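You operate a simulated robot arm through the tools that you are given. There is no shell and no other tool. Be economical: measure what you need, move in short steps, check, and stop when the job is done.

Carry out the task below with a simulated two-armed robot. There is one attempt and no reset: what you move stays moved.

## Task
Press the grey dock button to switch it up. Open the right cupboard door, fetch the 3 A cream fuse from the teal table and set it on the upper shelf behind the right cupboard door, then shut the door. Fetch the small battery from the teal table and set it on the white desk. Put the tape cartridge that says "MON" from the beige table on the chart print and the tape cartridge that says "FRI" on the low open shelf of the cupboard. Stack the green block marked "30" from the beige table on top of the green block marked "17". Pick up the cable carton from the white desk with one hand, pass it to the other hand and put it on the red counter mat. The order is free. Set down upright: small battery, cable carton.
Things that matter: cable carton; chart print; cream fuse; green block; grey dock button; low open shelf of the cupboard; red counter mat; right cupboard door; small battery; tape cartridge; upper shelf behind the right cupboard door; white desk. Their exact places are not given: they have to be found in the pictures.

Only the result counts: the job must be done as asked and must still hold three seconds after the hand-in. Knocking over, shifting, dropping, spilling or breaking anything else fails it.

## Robot
Two 7-joint arms with two-finger parallel grippers on one trunk, on a base that drives. Base frame: it is fixed to the floor where the robot stands at the start and does not move with it; the origin is under the middle of the robot, x ahead of it, y to its left, z up. Units: m, degrees, N and s.
The left shoulder is at the start at [0.02, 0.138, 1.25], the right one opposite. With the tool pointing down near the work surface each hand reaches from about 0.1 to 0.46 m from the robot's upright axis, wherever it stands, measured 20 degrees to its own side. Places, roughly: cable carton [1.25, 0.5, 0.75]; chart print (8x11x1 cm) [1.4, 1, 0.8]; cream fuse [-0.25, 1, 0.75]; green block [2, 1, 0.75]; grey dock button [0.5, 0.1, 0.9]; low open shelf of the cupboard [3.9, -2.3, 0.9]; red counter mat (22x22 cm) [1.42, -2.36, 0.8]; right cupboard door [3.4, -2.1, 0.5]; small battery [0, 1, 0.75]; tape cartridge [1.5, 1, 0.75]; upper shelf behind the right cupboard door [3.4, -2.3, 0.5]; white desk [1.5, 0.4, 0.8]. Payload 1.57 kg a hand.
The tool frame of a hand sits at the grasp point between the pads (the TCP): z along the fingers, y along the line on which they close. The tips reach 0.03 m beyond it. Largest opening 0.08 m; finger width 0.017, thickness 0.012; the body of the gripper, 0.04 by 0.082 m, starts 0.08 m behind the TCP.
Orientation is that of the tool frame in the base frame, as a unit quaternion [x, y, z, w]. With the fingers straight down and closing along the base's y, the tool's x points along the base's -x, its y along +y and its z along -z.

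## Interface
- The arms move only by the tool servo_tool. It takes "left_rows", "right_rows" or both (then of equal length, played together; a hand with none holds still); each is a list that holds one entry, the list of rows, each a list of 7 numbers: the shift along the tool's x, y, z in m, then the turn, a rotation vector about the tool's x, y, z in degrees, then the opening in per cent of the stroke, from 0 (shut) to 100 (fully open). In form: [[[dx, dy, dz, wx, wy, wz, fingers], ...]]. A call has 1 to 10 rows; each row shifts and turns the commanded pose from where the row before left it, along the tool's axes as they then stand. Each row takes 0.2 s and may step no farther than 0.05 m and 8.6 degrees from the row before; otherwise, or with a gripper value out of range, the whole call is refused. A pose out of reach is approached as far as the arm can. The call stops where the force on the tool passes 40 N (or 10 N more than at its start, if that is more) or the arm is blocked; 0.2 s more then pass. The fingers move at their own pace (about 0.045 m/s each) and stop on an object; they squeeze with about 23 N. The grip force told is the motor's: it shows also when the fingers shut on nothing. Time passes only in rows, and 0.2 s behind the last, so rows that do not move let the fingers close. It gives the time, the measured TCP pose, the force on the tool (base axes), the opening and the grip force at its end, in the units of the frame above (readings bear some noise), with the torque about the TCP (base axes, N m) and any sound that the robot's microphone picked up.
- Cameras (640 x 400 px; columns grow to the right, rows downward): "scene" is now at [0.1471, 0.0575, 1.1801]; the picture's right is [0.66, -0.75, 0.00], its down [-0.09, -0.08, -0.99] and it looks along [0.74, 0.66, -0.12] (base axes); focal length 214 px, centre (320, 200). "left" rides on the left gripper at [0.072, 0.007, -0.122] in its tool frame; the picture's right is [-0.09, 1.00, 0.00], its down [-0.84, -0.08, -0.54] and it looks along [-0.54, -0.05, 0.84] (tool axes); focal length 238 px, centre (320, 200). "right" rides on the right gripper at [0.072, -0.007, -0.122] in its tool frame; the picture's right is [0.09, 1.00, 0.00], its down [-0.84, 0.08, -0.54] and it looks along [-0.54, 0.05, 0.84] (tool axes); focal length 238 px, centre (320, 200).
- grab_frame(camera): a new picture of that camera. No time passes.
- move_column(by): slides the trunk up (or, below 0, down) by that many m; the arms and the scene camera ride with it, the base frame stays. It gives what a move gives, with no picture.
- steer(legs): drives the robot by 1 to 6 legs, each [ahead, left, turn to the left] in m, m and degrees, along the robot's own axes; the way and the turn of a leg run together, so that a leg with both is an arc; at most 1.5 m and 180 degrees a leg. The arms and the cameras ride along, it lands a little off, and it stops where it bumps. It gives what a move gives.
- pan_tilt(pan, tilt): turns the head with the scene camera to pan (to the left, within 60 degrees either way) and tilt (down, from -29 to 69), counted from straight ahead of the robot. It gives what a move gives.
- point_at(camera, pixels): for up to 12 pixels [column, row] of the newest picture of that camera ("zoom" is the newest enlarged one), the place [x, y, z] in the base frame of the surface seen there, good to about 0.002 m, but the place of the scene camera against the robot may be out by one fixed shift of up to 0.025 m in any direction. No time passes.
- enlarge(camera, box): a new picture of the part [left, top, right, bottom] of that camera's present view, enlarged. No time passes.
- sign_off(): hands the job in; it is judged then, once.

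Go step by step. Measure first, check grasps and placings, and put right what went wrong. The budget is 322 turns and 216 pictures, counting those below and the enlarged ones. Unless the task says otherwise, let go and move clear before handing in, and close with one line.

The tools are called after "Call:" as a command line: name --argument value ..., lists and objects as JSON in quotes. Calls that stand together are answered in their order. servo_tool: Moves the arms, as the interface text tells. Its arguments: {"type":"object","properties":{"left_rows":{"type":"array"},"right_rows":{"type":"array"}},"required":[]} The other tools are called the same way: move_column (by) slides the trunk up or down; steer (legs) drives the base; pan_tilt (pan, tilt) turns the head that bears the scene camera; grab_frame (camera) takes a picture; point_at (camera, pixels) gives the place of the surface under pixels of a picture; enlarge (camera, box) takes an enlarged picture of a part of a camera's view; sign_off () hands the job in.

At the start:

```text
t: 0.0
left_tool_pos: [0.2717, 0.3668, 1.1103]
left_orientation: [-0.033, 0.998, -0.048, -0.015]
left_ft_force: [-0.1, 0.3, 0.8]
left_ft_torque: [-0.01, 0.0, 0.04]
left_opening: 0.0798
left_gripper_force: 0.0
right_tool_pos: [0.2821, 0.0493, 1.1566]
right_orientation: [-0.001, 0.999, -0.001, -0.049]
right_ft_force: [0.1, -0.7, 0.1]
right_ft_torque: [-0.02, 0.02, -0.02]
right_opening: 0.08
right_gripper_force: 0.1
trunk travel left (down, up): [-0.625, 0.615]
robot x, y, heading: [0.0022, 0.0023, -0.1]
head pan, tilt: [41.5, 7.1]
```

scene: 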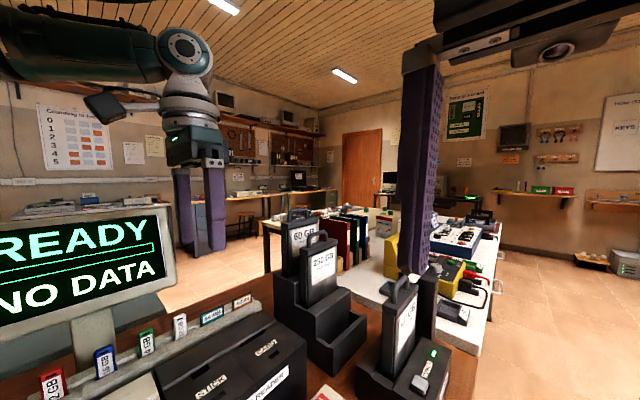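
right: 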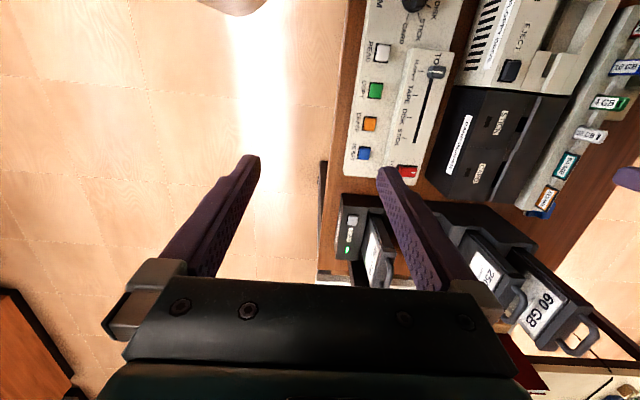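
left: 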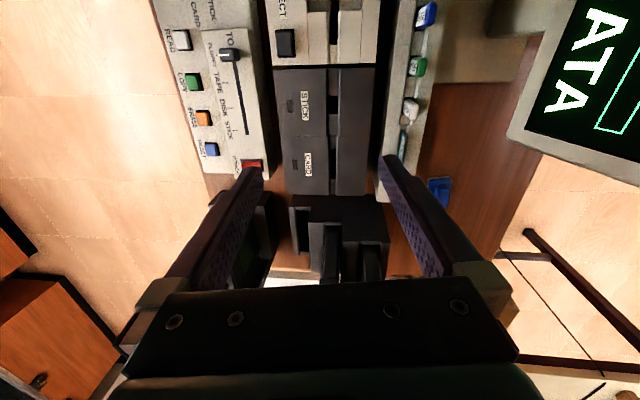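

The pictures show the dock station in front of me with a READY screen; I need to look around first, beginning with the dock straight ahead and down.

Call:
pan_tilt --pan 10 --tilt 45

Call:
grab_frame --camera "scene"

```text
t: 1.0
left_tool_pos: [0.2711, 0.3668, 1.1091]
left_orientation: [-0.034, 0.998, -0.049, -0.015]
left_ft_force: [-0.3, 0.0, -0.1]
left_ft_torque: [-0.03, 0.01, 0.01]
left_opening: 0.0799
left_gripper_force: 0.1
right_tool_pos: [0.2818, 0.0493, 1.1551]
right_orientation: [-0.002, 0.999, -0.003, -0.05]
right_ft_force: [-0.8, -0.4, 0.3]
right_ft_torque: [-0.01, 0.02, 0.02]
right_opening: 0.0801
right_gripper_force: 0.0
trunk travel left (down, up): [-0.625, 0.615]
robot x, y, heading: [-0.0035, 0.0012, -0.2]
head pan, tilt: [10.0, 45.0]
```

```text
212 pictures are left
```

scene: 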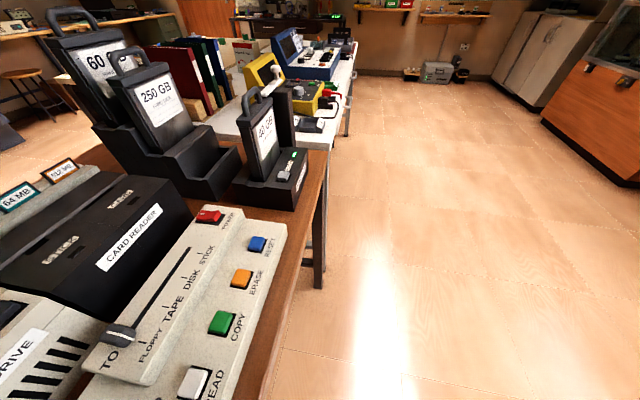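

The dock with the 40 GB drive at (285,170) bears a grey switch; I zoom and measure it.

Call:
enlarge --camera "scene" --box '[220, 80, 348, 220]'

Call:
point_at --camera "scene" --pixels '[[285, 175], [292, 155], [192, 383], [298, 200], [280, 195], [300, 165], [320, 140], [250, 380]]'

Call:
pan_tilt --pan 40 --tilt 30

Call:
grab_frame --camera "scene"

```text
2.86 times, centred on (284, 150) of scene
```

zoom: 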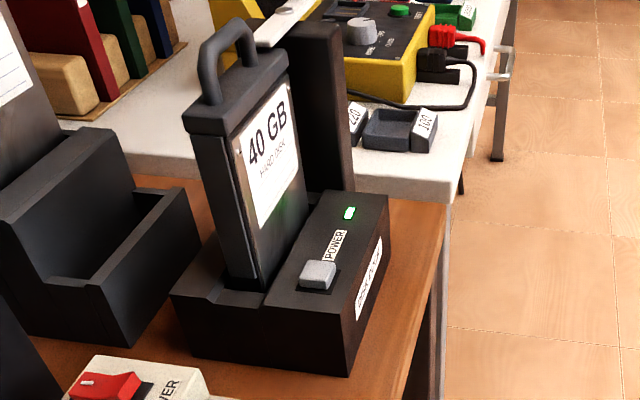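

```text
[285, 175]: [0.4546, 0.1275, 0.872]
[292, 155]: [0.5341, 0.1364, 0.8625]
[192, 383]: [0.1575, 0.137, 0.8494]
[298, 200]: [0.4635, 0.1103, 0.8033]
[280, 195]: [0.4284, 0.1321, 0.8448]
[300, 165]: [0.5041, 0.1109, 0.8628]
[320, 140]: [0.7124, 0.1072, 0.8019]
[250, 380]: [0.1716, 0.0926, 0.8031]
```

```text
t: 2.0
left_tool_pos: [0.2713, 0.3681, 1.1093]
left_orientation: [-0.034, 0.998, -0.05, -0.016]
left_ft_force: [0.4, -0.1, 0.0]
left_ft_torque: [0.01, 0.0, 0.05]
left_opening: 0.0799
left_gripper_force: 0.1
right_tool_pos: [0.2838, 0.05, 1.1562]
right_orientation: [-0.002, 0.999, -0.002, -0.05]
right_ft_force: [0.3, 0.2, -0.2]
right_ft_torque: [-0.03, 0.02, -0.02]
right_opening: 0.0799
right_gripper_force: 0.1
trunk travel left (down, up): [-0.625, 0.615]
robot x, y, heading: [0.0003, 0.0014, -0.0]
head pan, tilt: [40.0, 30.0]
```

```text
210 pictures are left
```

scene: 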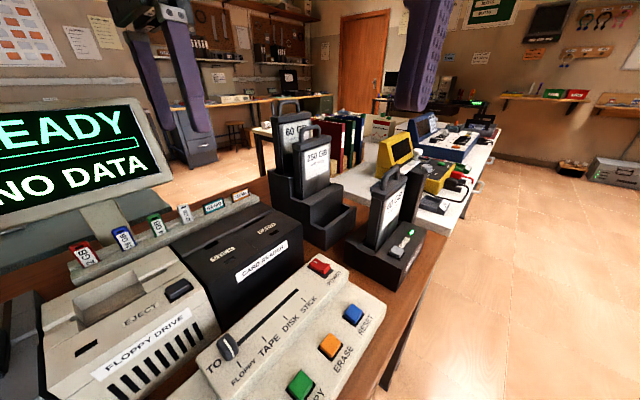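

The desk with the dock runs to my left-front; the white desk is behind it. I look to the left, ahead-right and right for a map.

Call:
pan_tilt --pan 60 --tilt 60

Call:
grab_frame --camera "scene"

Call:
pan_tilt --pan -30 --tilt 15

Call:
grab_frame --camera "scene"

```text
t: 2.9
left_tool_pos: [0.2723, 0.3679, 1.1105]
left_orientation: [-0.034, 0.998, -0.049, -0.016]
left_ft_force: [0.1, 0.6, 0.0]
left_ft_torque: [-0.01, -0.02, 0.02]
left_opening: 0.08
left_gripper_force: 0.1
right_tool_pos: [0.282, 0.0489, 1.1566]
right_orientation: [0.0, 0.999, -0.003, -0.05]
right_ft_force: [0.2, -0.6, 0.0]
right_ft_torque: [-0.01, 0.01, -0.01]
right_opening: 0.0801
right_gripper_force: 0.1
trunk travel left (down, up): [-0.625, 0.615]
robot x, y, heading: [0.001, -0.0007, -0.2]
head pan, tilt: [60.0, 60.0]
```

```text
209 pictures are left
```

scene: 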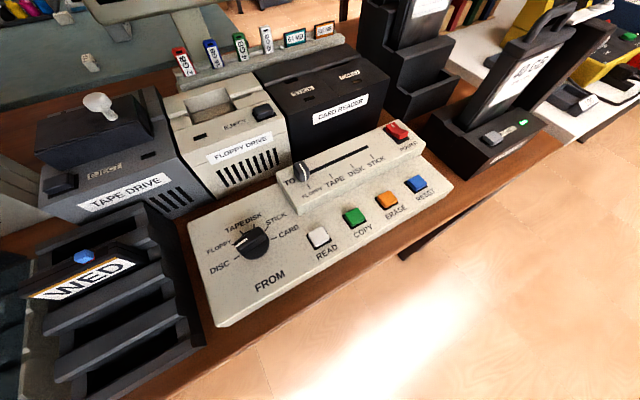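

```text
t: 4.6
left_tool_pos: [0.2711, 0.3668, 1.1095]
left_orientation: [-0.034, 0.998, -0.05, -0.016]
left_ft_force: [-0.1, -0.3, -0.3]
left_ft_torque: [0.01, -0.03, 0.03]
left_opening: 0.0799
left_gripper_force: 0.1
right_tool_pos: [0.2821, 0.0497, 1.1563]
right_orientation: [-0.001, 0.999, -0.003, -0.05]
right_ft_force: [0.3, 0.2, -0.5]
right_ft_torque: [-0.02, -0.03, 0.0]
right_opening: 0.0802
right_gripper_force: 0.0
trunk travel left (down, up): [-0.625, 0.615]
robot x, y, heading: [-0.0013, 0.0027, -0.1]
head pan, tilt: [-30.0, 15.0]
```

```text
208 pictures are left
```

scene: 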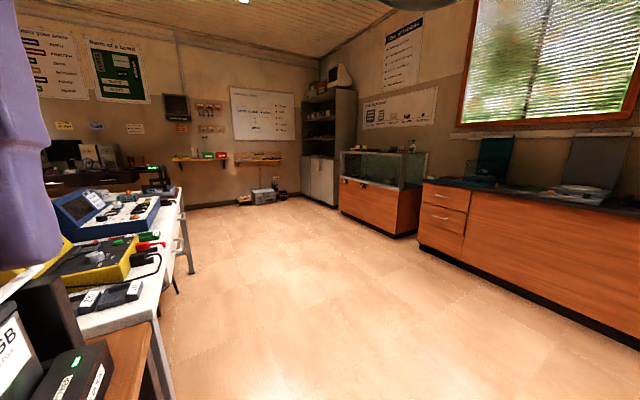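

I check where the grey cupboard, the wooden cabinet and the counter are.

Call:
point_at --camera "scene" --pixels '[[330, 180], [310, 175], [320, 152], [370, 205], [410, 210], [440, 215], [560, 250], [430, 183], [520, 190], [340, 210], [395, 183]]'

Call:
enlarge --camera "scene" --box '[270, 70, 470, 250]'

Call:
pan_tilt --pan -60 --tilt 30

Call:
grab_frame --camera "scene"

```text
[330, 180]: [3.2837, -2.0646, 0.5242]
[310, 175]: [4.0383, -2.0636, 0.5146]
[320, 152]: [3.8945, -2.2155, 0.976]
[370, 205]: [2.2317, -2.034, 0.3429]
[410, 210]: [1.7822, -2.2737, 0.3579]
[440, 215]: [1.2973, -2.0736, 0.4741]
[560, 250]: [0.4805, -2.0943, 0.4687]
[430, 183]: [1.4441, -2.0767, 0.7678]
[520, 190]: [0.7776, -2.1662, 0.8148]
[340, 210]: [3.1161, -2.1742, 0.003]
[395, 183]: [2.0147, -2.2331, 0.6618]
```

```text
2.22 times, centred on (370, 160) of scene
```

zoom: 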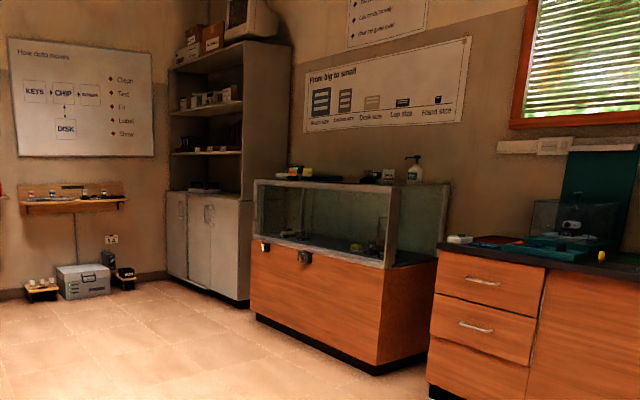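

```text
t: 5.5
left_tool_pos: [0.2719, 0.3666, 1.1099]
left_orientation: [-0.034, 0.998, -0.049, -0.016]
left_ft_force: [-0.3, 0.1, 0.4]
left_ft_torque: [-0.01, 0.01, 0.01]
left_opening: 0.08
left_gripper_force: 0.1
right_tool_pos: [0.2828, 0.0497, 1.1563]
right_orientation: [0.0, 0.999, -0.002, -0.05]
right_ft_force: [-0.3, 0.4, -0.6]
right_ft_torque: [0.02, -0.01, 0.02]
right_opening: 0.0798
right_gripper_force: 0.1
trunk travel left (down, up): [-0.625, 0.615]
robot x, y, heading: [0.0006, 0.0051, -0.4]
head pan, tilt: [-60.0, 30.0]
```

```text
206 pictures are left
```

scene: 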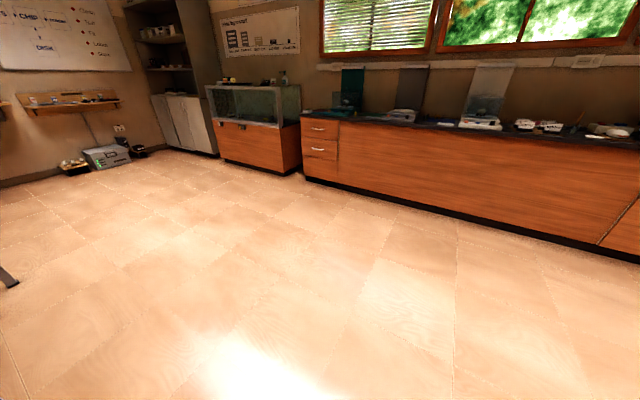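

Room mapped: grey cupboard at x 3.2–4.1, y −2.06; counter along y −2.07; desks to my left. I back off to the right, turn to face the dock desk, and stand with the button in the right hand's range.

Call:
steer --legs '[[0, -0.45, 0], [0, 0, 90], [0, -0.33, 0]]'

Call:
pan_tilt --pan 0 --tilt 35

Call:
grab_frame --camera "scene"

Call:
grab_frame --camera "right"

```text
t: 13.9
left_tool_pos: [-0.0265, -0.1731, 1.1091]
left_orientation: [0.73, -0.682, 0.046, -0.024]
left_ft_force: [0.3, -0.2, -0.1]
left_ft_torque: [-0.06, 0.0, -0.02]
left_opening: 0.0801
left_gripper_force: 0.1
right_tool_pos: [0.289, -0.1605, 1.1572]
right_orientation: [0.707, -0.705, 0.037, 0.032]
right_ft_force: [0.4, 0.1, -0.1]
right_ft_torque: [0.0, 0.0, 0.03]
right_opening: 0.0797
right_gripper_force: 0.0
trunk travel left (down, up): [-0.625, 0.615]
robot x, y, heading: [0.3416, -0.4417, 90.1]
head pan, tilt: [-60.0, 30.0]
```

```text
t: 15.2
left_tool_pos: [-0.0285, -0.1704, 1.1095]
left_orientation: [0.73, -0.682, 0.047, -0.023]
left_ft_force: [-0.1, 1.0, 0.8]
left_ft_torque: [-0.01, 0.01, -0.01]
left_opening: 0.0799
left_gripper_force: 0.1
right_tool_pos: [0.2892, -0.1592, 1.1562]
right_orientation: [0.708, -0.705, 0.037, 0.033]
right_ft_force: [0.0, 0.7, 0.9]
right_ft_torque: [-0.01, 0.01, -0.03]
right_opening: 0.0801
right_gripper_force: 0.1
trunk travel left (down, up): [-0.625, 0.615]
robot x, y, heading: [0.337, -0.4411, 90.2]
head pan, tilt: [0.0, 35.0]
```

```text
205 pictures are left
```

scene: 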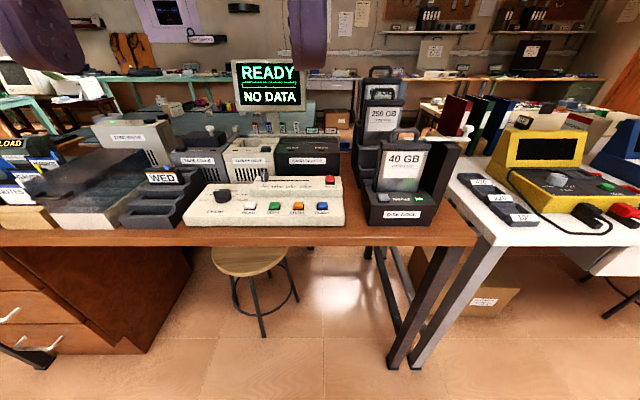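

```text
204 pictures are left
```

right: 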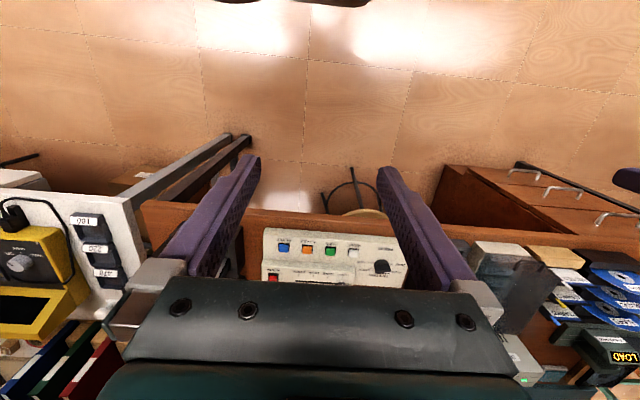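

The grey button at scene (383,197) is ahead-right; I drive ahead 0.16 m and then view it from the right wrist.

Call:
steer --legs '[[0.16, 0, 0]]'

Call:
servo_tool --right_rows '[[[0, -0.05, 0, 0, 0, 0, 0], [0, -0.04, 0, 0, 0, 0, 0], [0, 0, 0, 0, 0, 0, 0], [0, 0, 0, 0, 0, 0, 0], [0, 0, 0, 0, 0, 0, 0]]]'

Call:
grab_frame --camera "right"

Call:
grab_frame --camera "scene"

```text
t: 16.6
left_tool_pos: [-0.0273, -0.0073, 1.1096]
left_orientation: [0.73, -0.682, 0.045, -0.024]
left_ft_force: [-0.5, -0.4, -0.7]
left_ft_torque: [-0.01, 0.04, -0.04]
left_opening: 0.0802
left_gripper_force: 0.0
right_tool_pos: [0.2898, 0.0022, 1.1553]
right_orientation: [0.707, -0.705, 0.038, 0.033]
right_ft_force: [-0.4, -0.4, 0.3]
right_ft_torque: [0.02, 0.0, 0.01]
right_opening: 0.0801
right_gripper_force: 0.1
trunk travel left (down, up): [-0.625, 0.615]
robot x, y, heading: [0.3426, -0.278, 90.1]
head pan, tilt: [0.0, 35.0]
```

```text
t: 17.8
left_tool_pos: [-0.0277, -0.009, 1.1095]
left_orientation: [0.73, -0.681, 0.047, -0.023]
left_ft_force: [0.5, -0.8, -0.1]
left_ft_torque: [-0.01, 0.0, 0.01]
left_opening: 0.0801
left_gripper_force: 0.0
right_tool_pos: [0.3768, 0.002, 1.1538]
right_orientation: [0.709, -0.704, 0.041, 0.034]
right_ft_force: [0.5, 0.1, -0.3]
right_ft_torque: [-0.02, 0.02, 0.02]
right_opening: 0.0001
right_gripper_force: 14.7
trunk travel left (down, up): [-0.625, 0.615]
robot x, y, heading: [0.3396, -0.2776, 90.1]
head pan, tilt: [0.0, 35.0]
```

```text
203 pictures are left
```

right: 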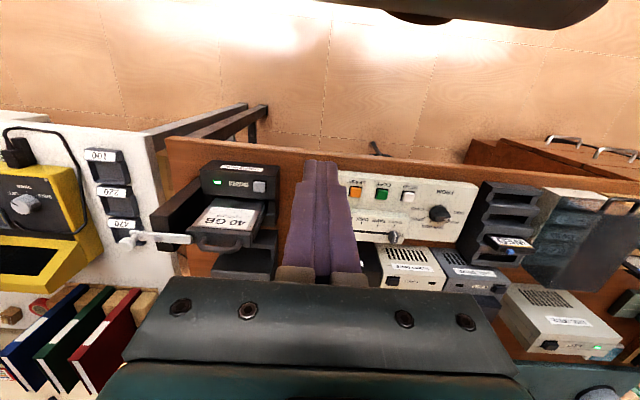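

```text
202 pictures are left
```

scene: 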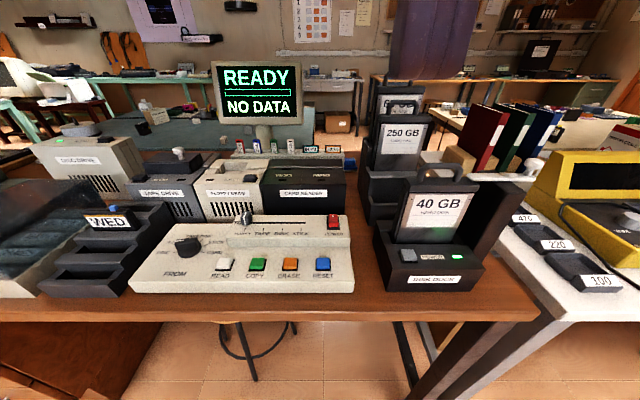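

Call:
point_at --camera "right" --pixels '[[260, 186], [230, 183], [240, 168], [215, 245], [265, 205], [132, 237], [180, 238]]'

Call:
point_at --camera "scene" --pixels '[[408, 254], [457, 257], [435, 170], [435, 280]]'

Call:
enlarge --camera "right" --box '[180, 140, 310, 220]'

```text
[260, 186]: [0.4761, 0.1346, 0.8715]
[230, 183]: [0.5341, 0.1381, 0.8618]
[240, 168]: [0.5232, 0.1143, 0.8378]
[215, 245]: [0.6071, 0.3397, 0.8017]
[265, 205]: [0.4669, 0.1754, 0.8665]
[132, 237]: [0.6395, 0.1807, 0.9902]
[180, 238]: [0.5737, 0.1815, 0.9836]
```

```text
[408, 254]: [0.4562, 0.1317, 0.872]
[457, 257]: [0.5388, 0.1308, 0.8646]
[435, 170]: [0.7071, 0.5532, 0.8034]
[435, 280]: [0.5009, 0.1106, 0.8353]
```

```text
4.92 times, centred on (245, 180) of right
```

zoom: 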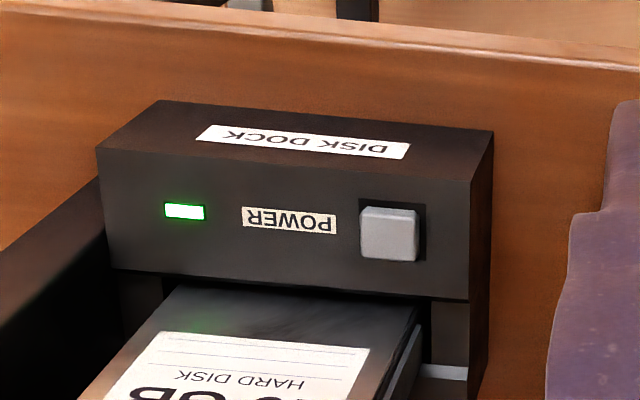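

The wrist camera puts the button at (0.477, 0.135, 0.8715). I straighten the right tool and bring the closed fingers above it.

Call:
servo_tool --right_rows '[[[0, 0, 0, 0, -8.5, 0, 0], [-0.03, -0.035, 0, 0, 0, 0, 0], [-0.03, -0.035, 0, 0, 0, 0, 0], [-0.03, -0.03, 0, 0, 0, 0, 0], [-0.03, 0, 0, 0, 0, 0, 0], [0, 0, 0.05, 0, 0, 0, 0], [0, 0, 0.05, 0, 0, 0, 0], [0, 0, 0.05, 0, 0, 0, 0], [0, 0, 0.05, 0, 0, 0, 0], [0, 0, 0, 0, 0, 0, 0]]]'

Call:
grab_frame --camera "right"

Call:
grab_frame --camera "scene"

```text
t: 20.0
left_tool_pos: [-0.0283, -0.0077, 1.1097]
left_orientation: [0.73, -0.682, 0.047, -0.023]
left_ft_force: [0.2, 0.3, -0.3]
left_ft_torque: [-0.02, 0.0, 0.02]
left_opening: 0.0801
left_gripper_force: 0.0
right_tool_pos: [0.4781, 0.1314, 0.965]
right_orientation: [0.708, -0.706, -0.016, -0.021]
right_ft_force: [0.1, -0.9, 0.1]
right_ft_torque: [-0.03, 0.01, -0.01]
right_opening: 0.0
right_gripper_force: 20.7
trunk travel left (down, up): [-0.625, 0.615]
robot x, y, heading: [0.3407, -0.2819, 90.4]
head pan, tilt: [0.0, 35.0]
```

```text
200 pictures are left
```

right: 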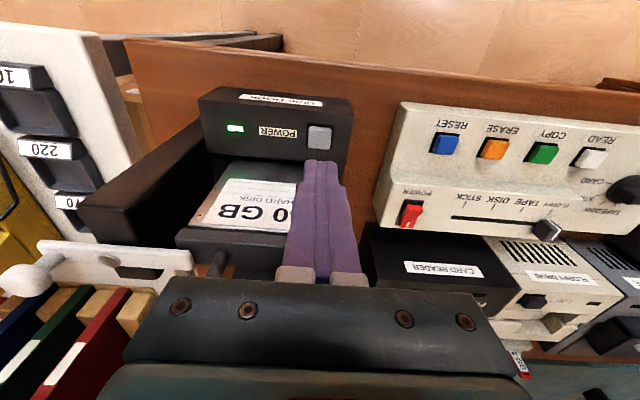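

```text
199 pictures are left
```

scene: 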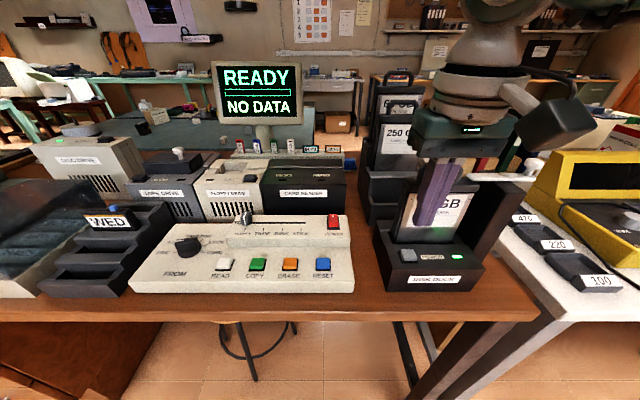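

Force is nil and the tips hang just behind the button (right cam (320,138)). I remeasure it.

Call:
point_at --camera "right" --pixels '[[319, 137], [319, 128], [310, 137], [328, 137], [235, 128], [300, 170], [215, 265]]'

```text
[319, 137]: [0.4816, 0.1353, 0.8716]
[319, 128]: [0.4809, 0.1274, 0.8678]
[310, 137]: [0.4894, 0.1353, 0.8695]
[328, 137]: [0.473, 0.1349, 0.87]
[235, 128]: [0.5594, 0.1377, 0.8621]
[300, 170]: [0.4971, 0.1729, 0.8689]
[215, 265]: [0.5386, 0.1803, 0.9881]
```

The button centre is (0.481, 0.135); I go down and press in small steps.

Call:
servo_tool --right_rows '[[[0, -0.002, 0.03, 0, 0, 0, 0], [0, 0, 0.025, 0, 0, 0, 0], [0, 0, 0.005, 0, 0, 0, 0], [0, 0, 0.003, 0, 0, 0, 0], [0, 0, 0.003, 0, 0, 0, 0], [0, 0, 0.003, 0, 0, 0, 0], [0, 0, 0.003, 0, 0, 0, 0]]]'

Call:
grab_frame --camera "right"

```text
t: 21.8
left_tool_pos: [-0.0266, -0.0081, 1.1084]
left_orientation: [0.73, -0.681, 0.048, -0.023]
left_ft_force: [0.7, -0.2, 0.2]
left_ft_torque: [-0.01, 0.03, 0.02]
left_opening: 0.0799
left_gripper_force: 0.0
right_tool_pos: [0.4838, 0.1364, 0.8945]
right_orientation: [0.708, -0.705, -0.016, -0.019]
right_ft_force: [2.3, -8.4, 19.1]
right_ft_torque: [-0.39, -0.08, 0.06]
right_opening: 0.0
right_gripper_force: 21.7
trunk travel left (down, up): [-0.625, 0.615]
robot x, y, heading: [0.3423, -0.2793, 90.0]
head pan, tilt: [0.0, 35.0]
heard: click
stopped in row 7 (right hand): the force on the tool passed its limit at 42 N (the readings are from after the stop); the commanded pose is now the measured one
```

```text
198 pictures are left
```

right: 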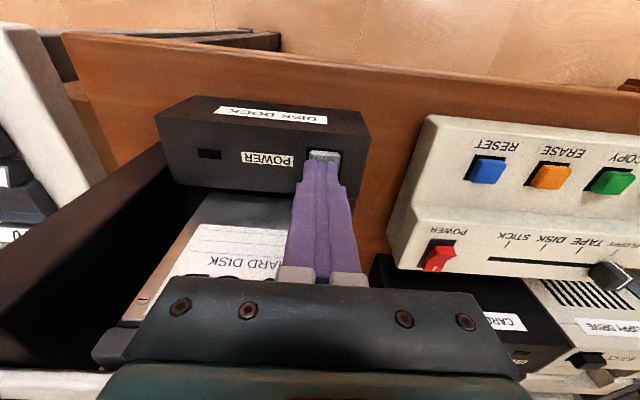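

There was a click and the LED went dark. I lift off and look at the button and LED.

Call:
servo_tool --right_rows '[[[0, 0, -0.02, 0, 0, 0, 0], [0, 0, -0.04, 0, 0, 0, 0], [0, 0, -0.05, 0, 0, 0, 0], [0, 0, -0.05, 0, 0, 0, 0], [0, 0, -0.05, 0, 0, 0, 0]]]'

Call:
enlarge --camera "right" --box '[180, 90, 360, 220]'

Call:
grab_frame --camera "scene"

```text
t: 23.0
left_tool_pos: [-0.0276, -0.0077, 1.1099]
left_orientation: [0.73, -0.681, 0.048, -0.023]
left_ft_force: [0.5, -0.3, 0.5]
left_ft_torque: [-0.03, -0.01, 0.02]
left_opening: 0.0798
left_gripper_force: 0.1
right_tool_pos: [0.4799, 0.1252, 1.104]
right_orientation: [0.707, -0.706, -0.016, -0.019]
right_ft_force: [0.4, -0.2, -0.2]
right_ft_torque: [0.03, -0.02, 0.0]
right_opening: 0.0002
right_gripper_force: 21.0
trunk travel left (down, up): [-0.625, 0.615]
robot x, y, heading: [0.3404, -0.2821, 90.1]
head pan, tilt: [0.0, 35.0]
```

```text
3.08 times, centred on (270, 155) of right
```

zoom: 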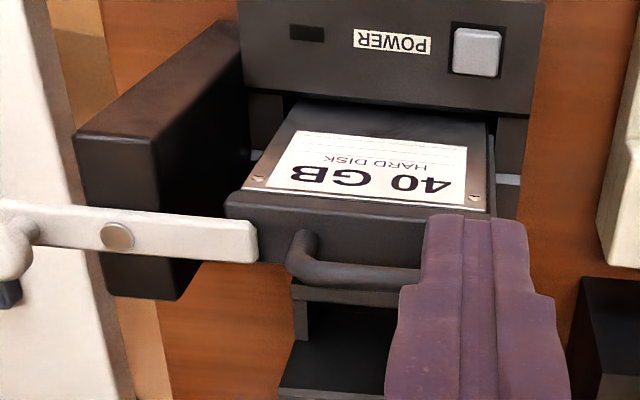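

```text
196 pictures are left
```

scene: 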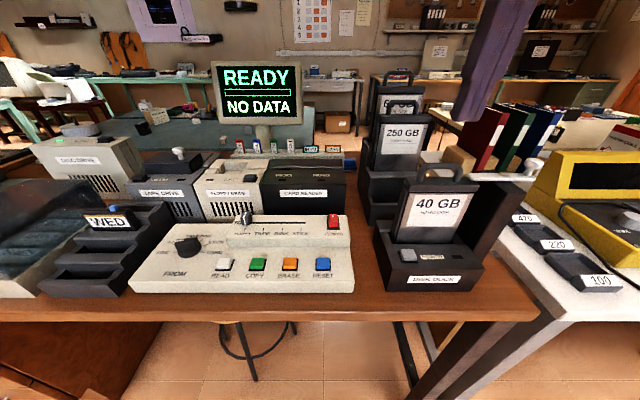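

I measure the button's height now, against 0.8716 before.

Call:
point_at --camera "zoom" --pixels '[[475, 45], [475, 60], [485, 40], [340, 60], [465, 90], [520, 60]]'

Call:
enlarge --camera "scene" --box '[370, 210, 500, 300]'

```text
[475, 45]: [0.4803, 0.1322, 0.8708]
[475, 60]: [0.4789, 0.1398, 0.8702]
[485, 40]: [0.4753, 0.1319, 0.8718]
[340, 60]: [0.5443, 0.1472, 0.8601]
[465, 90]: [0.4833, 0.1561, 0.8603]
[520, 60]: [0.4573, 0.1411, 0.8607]
```

```text
4.44 times, centred on (435, 255) of scene
```

zoom: 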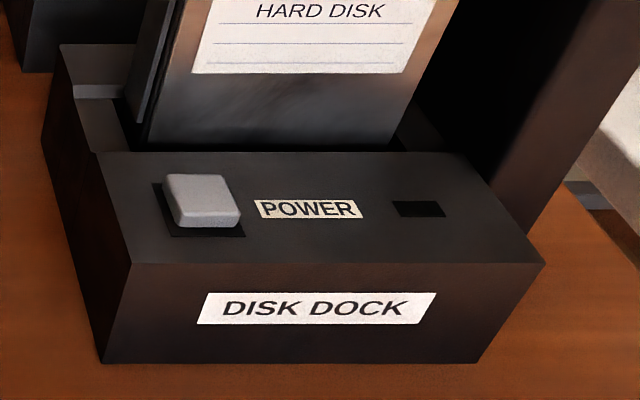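

The button sprang back and the dock state has toggled (one click). Next I back off and raise the trunk for an overview of the tables behind.

Call:
steer --legs '[[-0.25, 0, 0]]'

Call:
move_column --by 0.6

Call:
pan_tilt --pan 25 --tilt 35

Call:
grab_frame --camera "scene"

Call:
pan_tilt --pan -35 --tilt 35

Call:
grab_frame --camera "scene"

```text
t: 24.8
left_tool_pos: [-0.0283, -0.264, 1.1099]
left_orientation: [0.731, -0.68, 0.047, -0.023]
left_ft_force: [-0.5, -0.5, -0.3]
left_ft_torque: [0.01, -0.01, 0.06]
left_opening: 0.08
left_gripper_force: 0.0
right_tool_pos: [0.4785, -0.1307, 1.1053]
right_orientation: [0.71, -0.704, -0.016, -0.018]
right_ft_force: [0.2, -0.6, 0.3]
right_ft_torque: [-0.03, 0.02, -0.01]
right_opening: 0.0
right_gripper_force: 21.4
trunk travel left (down, up): [-0.625, 0.615]
robot x, y, heading: [0.3428, -0.5354, 90.1]
head pan, tilt: [0.0, 35.0]
```

```text
refused: 0.6 is not a number from -0.4 to 0.4
```

```text
t: 25.7
left_tool_pos: [-0.0292, -0.2627, 1.1098]
left_orientation: [0.731, -0.681, 0.048, -0.024]
left_ft_force: [0.3, 0.3, 0.4]
left_ft_torque: [0.01, 0.05, 0.02]
left_opening: 0.0801
left_gripper_force: 0.1
right_tool_pos: [0.4794, -0.1305, 1.1043]
right_orientation: [0.71, -0.704, -0.017, -0.019]
right_ft_force: [0.2, 0.0, -0.7]
right_ft_torque: [-0.02, 0.01, 0.02]
right_opening: 0.0
right_gripper_force: 21.3
trunk travel left (down, up): [-0.625, 0.615]
robot x, y, heading: [0.3376, -0.5336, 90.1]
head pan, tilt: [25.0, 35.0]
```

```text
194 pictures are left
```

scene: 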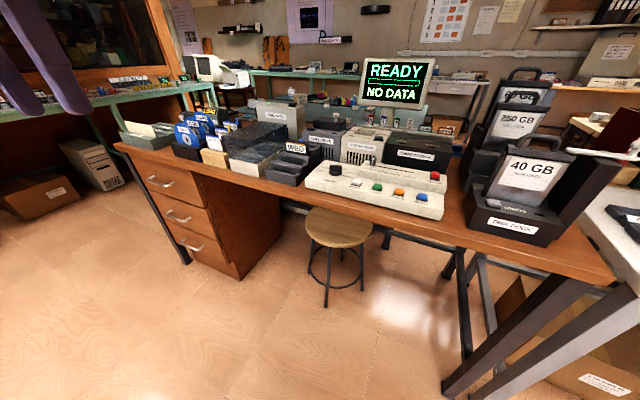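

```text
t: 27.0
left_tool_pos: [-0.0286, -0.2638, 1.1096]
left_orientation: [0.73, -0.681, 0.047, -0.023]
left_ft_force: [0.1, -0.1, 0.4]
left_ft_torque: [0.01, -0.01, 0.0]
left_opening: 0.0801
left_gripper_force: 0.0
right_tool_pos: [0.4794, -0.1304, 1.1055]
right_orientation: [0.709, -0.704, -0.017, -0.019]
right_ft_force: [0.8, 0.3, 0.3]
right_ft_torque: [0.0, 0.03, -0.01]
right_opening: 0.0
right_gripper_force: 21.3
trunk travel left (down, up): [-0.625, 0.615]
robot x, y, heading: [0.3383, -0.5355, 90.2]
head pan, tilt: [-35.0, 35.0]
```

```text
193 pictures are left
```

scene: 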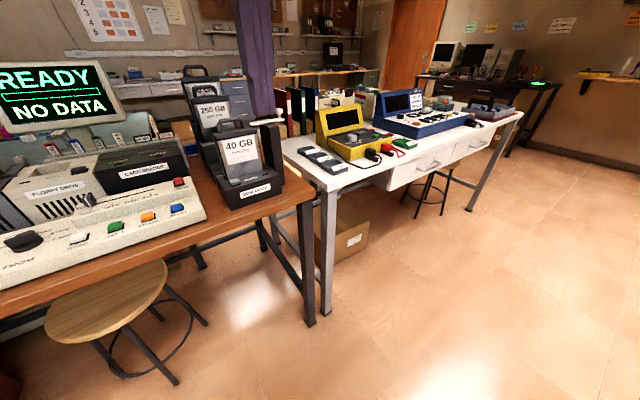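

I raise the trunk in two steps and look over the desks.

Call:
move_column --by 0.4

Call:
move_column --by 0.2

Call:
grab_frame --camera "scene"

Call:
pan_tilt --pan 22 --tilt 35

Call:
grab_frame --camera "scene"

```text
t: 30.9
left_tool_pos: [-0.028, -0.2639, 1.509]
left_orientation: [0.731, -0.681, 0.046, -0.023]
left_ft_force: [0.1, 0.7, 0.2]
left_ft_torque: [0.02, 0.01, 0.0]
left_opening: 0.0798
left_gripper_force: 0.1
right_tool_pos: [0.4793, -0.1306, 1.5048]
right_orientation: [0.709, -0.704, -0.017, -0.019]
right_ft_force: [-0.8, 0.2, -0.3]
right_ft_torque: [-0.03, 0.0, -0.02]
right_opening: 0.0
right_gripper_force: 21.7
trunk travel left (down, up): [-1.025, 0.215]
robot x, y, heading: [0.3391, -0.5321, 89.9]
head pan, tilt: [-35.0, 35.0]
```

```text
t: 33.0
left_tool_pos: [-0.0274, -0.2641, 1.7096]
left_orientation: [0.731, -0.68, 0.047, -0.023]
left_ft_force: [0.1, -0.4, 0.0]
left_ft_torque: [-0.01, 0.01, 0.0]
left_opening: 0.0801
left_gripper_force: 0.2
right_tool_pos: [0.479, -0.1303, 1.7046]
right_orientation: [0.709, -0.705, -0.016, -0.019]
right_ft_force: [-0.6, -0.2, -0.1]
right_ft_torque: [-0.02, -0.02, -0.01]
right_opening: 0.0
right_gripper_force: 21.0
trunk travel left (down, up): [-1.225, 0.015]
robot x, y, heading: [0.3392, -0.5321, 90.1]
head pan, tilt: [-35.0, 35.0]
```

```text
192 pictures are left
```

scene: 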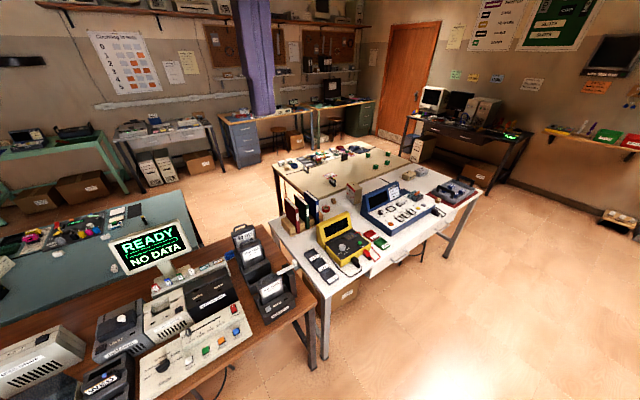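

```text
t: 34.3
left_tool_pos: [-0.0278, -0.2638, 1.7097]
left_orientation: [0.731, -0.681, 0.046, -0.024]
left_ft_force: [0.4, -0.1, -0.3]
left_ft_torque: [0.0, -0.02, -0.03]
left_opening: 0.0798
left_gripper_force: 0.1
right_tool_pos: [0.4789, -0.1304, 1.7047]
right_orientation: [0.71, -0.704, -0.017, -0.019]
right_ft_force: [-0.2, 0.1, 0.1]
right_ft_torque: [0.03, 0.02, -0.01]
right_opening: 0.0
right_gripper_force: 21.9
trunk travel left (down, up): [-1.225, 0.015]
robot x, y, heading: [0.3412, -0.5351, 90.0]
head pan, tilt: [22.0, 35.0]
```

```text
191 pictures are left
```

scene: 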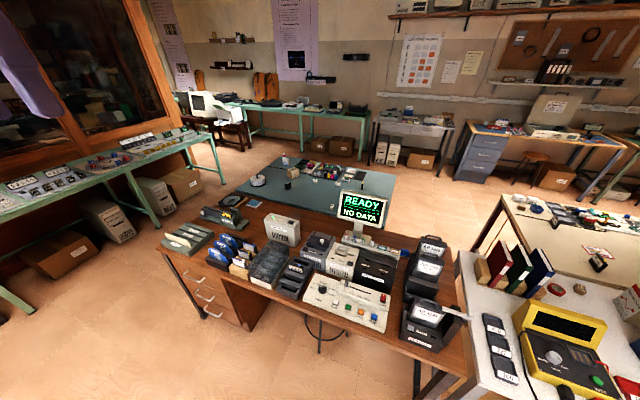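

Now the layout is clear: teal table behind the dock desk, beige table behind the white desk. I measure the corners.

Call:
point_at --camera "scene" --pixels '[[290, 160], [393, 176], [380, 195], [237, 190], [500, 200], [455, 255], [470, 290], [163, 240], [213, 145], [260, 200], [400, 230], [455, 375]]'

Call:
enlarge --camera "scene" --box '[220, 145, 410, 250]'

Call:
pan_tilt --pan -30 --tilt 30

Call:
grab_frame --camera "scene"

Call:
enlarge --camera "scene" --box '[230, 110, 440, 240]'

```text
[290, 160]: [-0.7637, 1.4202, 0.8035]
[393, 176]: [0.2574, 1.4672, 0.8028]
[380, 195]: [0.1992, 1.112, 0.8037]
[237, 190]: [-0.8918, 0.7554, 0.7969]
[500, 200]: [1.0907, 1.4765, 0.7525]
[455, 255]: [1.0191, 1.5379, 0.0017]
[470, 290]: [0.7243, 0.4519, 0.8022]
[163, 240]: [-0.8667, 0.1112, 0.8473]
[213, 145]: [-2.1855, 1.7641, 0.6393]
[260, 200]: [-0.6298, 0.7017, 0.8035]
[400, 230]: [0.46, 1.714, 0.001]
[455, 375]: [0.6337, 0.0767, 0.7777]
```

```text
3.37 times, centred on (315, 198) of scene
```

zoom: 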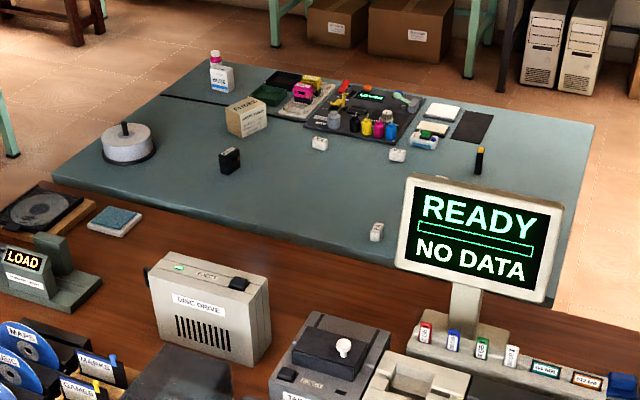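

```text
t: 35.5
left_tool_pos: [-0.0277, -0.2637, 1.7095]
left_orientation: [0.731, -0.681, 0.047, -0.023]
left_ft_force: [0.6, 0.3, 0.7]
left_ft_torque: [0.01, 0.0, -0.02]
left_opening: 0.08
left_gripper_force: 0.0
right_tool_pos: [0.4794, -0.1303, 1.7044]
right_orientation: [0.709, -0.705, -0.017, -0.019]
right_ft_force: [-0.7, -0.7, 0.4]
right_ft_torque: [-0.03, -0.02, 0.02]
right_opening: 0.0001
right_gripper_force: 21.3
trunk travel left (down, up): [-1.225, 0.015]
robot x, y, heading: [0.3434, -0.5329, 90.0]
head pan, tilt: [-30.0, 30.0]
```

```text
189 pictures are left
```

scene: 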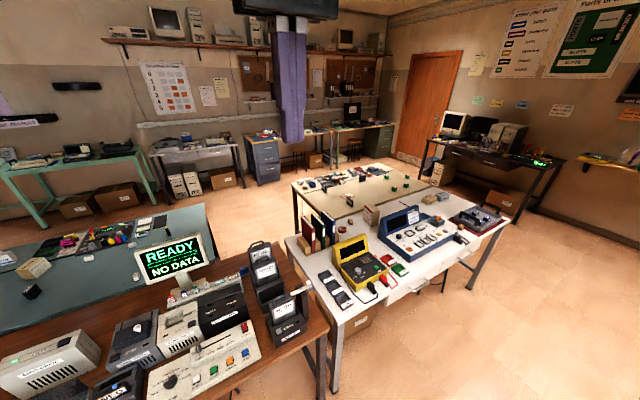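

```text
3.05 times, centred on (335, 175) of scene
```

zoom: 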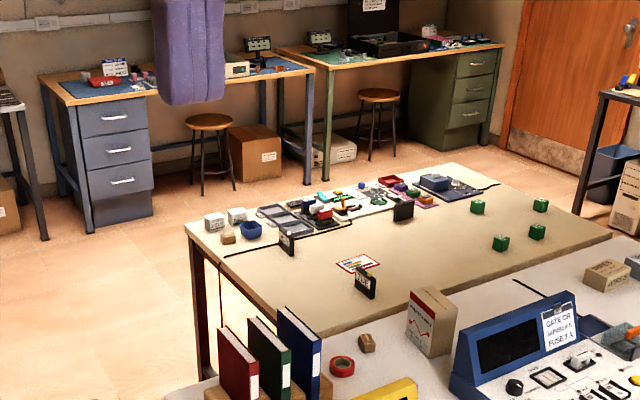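

I take coordinates of the desk corners and objects in both the full view and zoom.

Call:
point_at --camera "zoom" --pixels '[[432, 345], [612, 238], [455, 165], [185, 228], [385, 290], [360, 262], [290, 240], [403, 213], [478, 205], [541, 203], [501, 243], [537, 230]]'

Call:
point_at --camera "scene" --pixels '[[512, 215], [340, 313], [425, 270], [470, 210], [560, 160], [440, 140], [450, 215], [296, 242]]'

Call:
enlarge --camera "scene" --box '[290, 170, 520, 310]'

```text
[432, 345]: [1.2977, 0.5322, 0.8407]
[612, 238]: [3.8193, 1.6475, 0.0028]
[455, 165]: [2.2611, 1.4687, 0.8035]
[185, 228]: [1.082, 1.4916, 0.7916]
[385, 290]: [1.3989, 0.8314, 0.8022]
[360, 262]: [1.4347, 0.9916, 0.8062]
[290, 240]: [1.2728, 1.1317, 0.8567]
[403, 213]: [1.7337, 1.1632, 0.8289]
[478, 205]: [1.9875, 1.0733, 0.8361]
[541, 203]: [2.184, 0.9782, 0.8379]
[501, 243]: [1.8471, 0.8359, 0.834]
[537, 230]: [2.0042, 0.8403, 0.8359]
```

```text
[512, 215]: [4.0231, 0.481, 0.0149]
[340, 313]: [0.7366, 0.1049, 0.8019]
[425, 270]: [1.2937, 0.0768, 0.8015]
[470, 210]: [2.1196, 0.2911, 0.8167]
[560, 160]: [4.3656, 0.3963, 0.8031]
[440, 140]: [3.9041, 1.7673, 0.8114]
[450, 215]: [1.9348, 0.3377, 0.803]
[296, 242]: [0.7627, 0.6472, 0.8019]
```

```text
2.78 times, centred on (405, 240) of scene
```

zoom: 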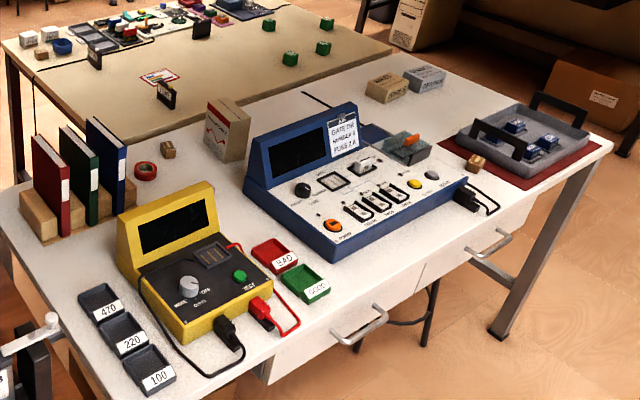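

The carton stands at about (1.30, 0.53) on the white desk. I measure its corners and neighbours in the zoom.

Call:
point_at --camera "zoom" --pixels '[[209, 101], [232, 97], [249, 119], [228, 124], [228, 158], [205, 142], [247, 154], [180, 190], [270, 100], [352, 105], [211, 290], [145, 170]]'

Call:
enlarge --camera "scene" --box '[340, 180, 440, 250]'

```text
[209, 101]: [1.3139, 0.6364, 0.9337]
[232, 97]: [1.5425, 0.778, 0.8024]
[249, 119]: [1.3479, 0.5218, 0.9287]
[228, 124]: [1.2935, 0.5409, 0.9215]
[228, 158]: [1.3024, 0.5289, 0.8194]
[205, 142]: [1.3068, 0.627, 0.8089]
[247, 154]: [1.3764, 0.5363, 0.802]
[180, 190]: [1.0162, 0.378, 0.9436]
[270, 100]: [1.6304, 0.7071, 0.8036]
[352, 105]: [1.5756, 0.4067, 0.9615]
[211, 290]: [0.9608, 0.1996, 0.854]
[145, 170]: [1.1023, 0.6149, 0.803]
```

```text
5.71 times, centred on (390, 215) of scene
```

zoom: 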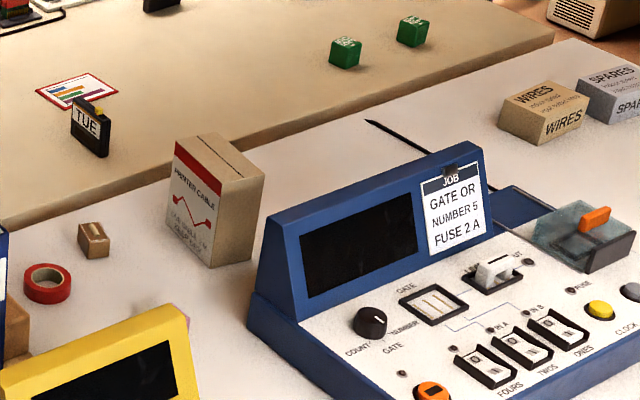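

The carton ("PRINTER CABLE") spans x 1.30–1.36, y 0.53–0.63, z 0.80–0.93. I drive along the desk front, lower the trunk and look under the desk for room.

Call:
steer --legs '[[-0.1, -0.86, 0]]'

Call:
move_column --by -0.4

Call:
pan_tilt --pan 0 --tilt 40

Call:
grab_frame --camera "scene"

```text
t: 40.1
left_tool_pos: [0.8329, -0.3619, 1.7095]
left_orientation: [0.729, -0.683, 0.047, -0.023]
left_ft_force: [0.3, 0.4, -0.1]
left_ft_torque: [-0.03, -0.04, 0.0]
left_opening: 0.0803
left_gripper_force: 0.0
right_tool_pos: [1.3415, -0.2296, 1.7057]
right_orientation: [0.708, -0.706, -0.017, -0.019]
right_ft_force: [0.0, 0.6, 0.2]
right_ft_torque: [0.0, 0.0, 0.02]
right_opening: 0.0
right_gripper_force: 21.2
trunk travel left (down, up): [-1.225, 0.015]
robot x, y, heading: [1.1999, -0.6349, 89.9]
head pan, tilt: [-30.0, 30.0]
```

```text
t: 43.9
left_tool_pos: [0.8324, -0.3606, 1.3094]
left_orientation: [0.73, -0.682, 0.047, -0.024]
left_ft_force: [-0.3, 1.1, -0.2]
left_ft_torque: [-0.02, 0.0, 0.01]
left_opening: 0.08
left_gripper_force: 0.1
right_tool_pos: [1.3405, -0.2312, 1.3036]
right_orientation: [0.708, -0.706, -0.017, -0.019]
right_ft_force: [0.3, -0.2, 0.6]
right_ft_torque: [-0.04, -0.01, 0.01]
right_opening: 0.0
right_gripper_force: 21.1
trunk travel left (down, up): [-0.825, 0.415]
robot x, y, heading: [1.2019, -0.6356, 90.1]
head pan, tilt: [-30.0, 30.0]
```

```text
t: 44.9
left_tool_pos: [0.8339, -0.3624, 1.3085]
left_orientation: [0.73, -0.682, 0.046, -0.022]
left_ft_force: [-0.8, 0.2, -0.7]
left_ft_torque: [-0.02, -0.05, -0.04]
left_opening: 0.0798
left_gripper_force: 0.1
right_tool_pos: [1.3412, -0.2304, 1.3046]
right_orientation: [0.707, -0.706, -0.017, -0.019]
right_ft_force: [-0.2, 0.1, 0.7]
right_ft_torque: [-0.01, 0.02, -0.02]
right_opening: 0.0001
right_gripper_force: 20.9
trunk travel left (down, up): [-0.825, 0.415]
robot x, y, heading: [1.1995, -0.6365, 90.3]
head pan, tilt: [0.0, 40.0]
```

```text
185 pictures are left
```

scene: 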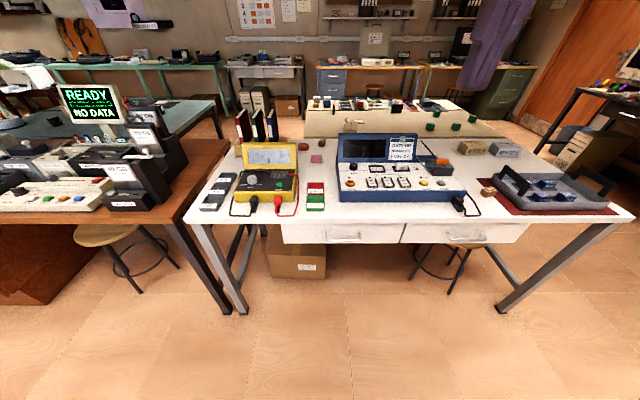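

I measure the box and stool under the white desk.

Call:
point_at --camera "scene" --pixels '[[297, 276], [272, 276], [325, 276], [412, 275], [450, 292], [465, 255], [340, 275], [285, 238], [360, 243], [247, 305]]'

Call:
enlarge --camera "scene" --box '[220, 100, 480, 260]'

```text
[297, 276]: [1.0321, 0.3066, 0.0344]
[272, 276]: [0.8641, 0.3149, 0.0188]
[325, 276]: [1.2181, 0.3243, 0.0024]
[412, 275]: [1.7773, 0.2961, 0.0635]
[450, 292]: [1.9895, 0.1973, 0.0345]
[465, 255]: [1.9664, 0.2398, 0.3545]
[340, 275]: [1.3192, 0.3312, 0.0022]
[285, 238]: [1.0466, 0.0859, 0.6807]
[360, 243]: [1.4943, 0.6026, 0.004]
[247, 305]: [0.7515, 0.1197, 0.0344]
```

```text
2.46 times, centred on (350, 180) of scene
```

zoom: 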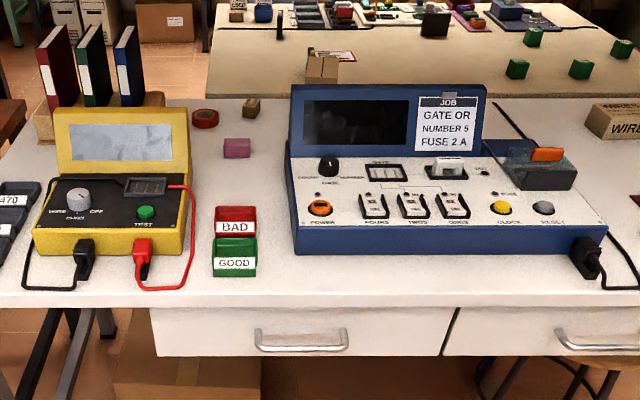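

Free floor under the desk spans x 1.22–1.77. I move to x≈1.47 and nose in toward the desk.

Call:
steer --legs '[[0.1, -0.27, 0], [0.5, 0, 0]]'

Call:
pan_tilt --pan 10 --tilt 55

Call:
grab_frame --camera "scene"

```text
t: 49.4
left_tool_pos: [1.1014, 0.2328, 1.3089]
left_orientation: [0.73, -0.682, 0.047, -0.023]
left_ft_force: [-0.9, 0.4, -0.3]
left_ft_torque: [0.0, 0.03, -0.03]
left_opening: 0.0801
left_gripper_force: 0.1
right_tool_pos: [1.6097, 0.3642, 1.3038]
right_orientation: [0.708, -0.705, -0.017, -0.019]
right_ft_force: [-1.1, -0.9, -0.6]
right_ft_torque: [0.02, 0.03, 0.03]
right_opening: 0.0
right_gripper_force: 21.7
trunk travel left (down, up): [-0.825, 0.415]
robot x, y, heading: [1.4711, -0.041, 90.0]
head pan, tilt: [0.0, 40.0]
```

```text
t: 50.1
left_tool_pos: [1.1012, 0.232, 1.3087]
left_orientation: [0.73, -0.682, 0.047, -0.023]
left_ft_force: [0.2, 0.3, 0.1]
left_ft_torque: [0.0, -0.01, 0.0]
left_opening: 0.0801
left_gripper_force: 0.1
right_tool_pos: [1.6099, 0.3638, 1.3054]
right_orientation: [0.708, -0.706, -0.016, -0.019]
right_ft_force: [-0.2, -0.1, -0.9]
right_ft_torque: [-0.03, 0.07, 0.0]
right_opening: 0.0003
right_gripper_force: 21.5
trunk travel left (down, up): [-0.825, 0.415]
robot x, y, heading: [1.4681, -0.0397, 89.9]
head pan, tilt: [10.0, 55.0]
```

```text
183 pictures are left
```

scene: 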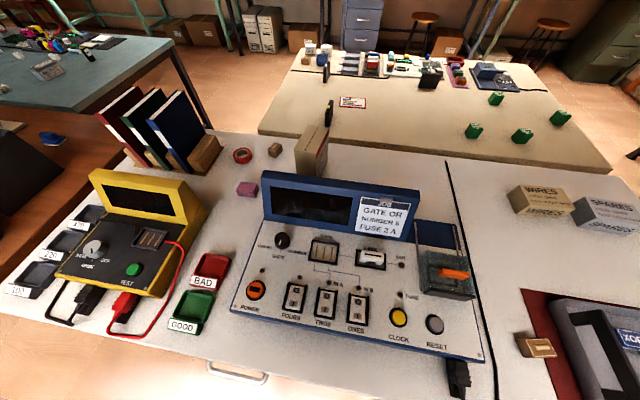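

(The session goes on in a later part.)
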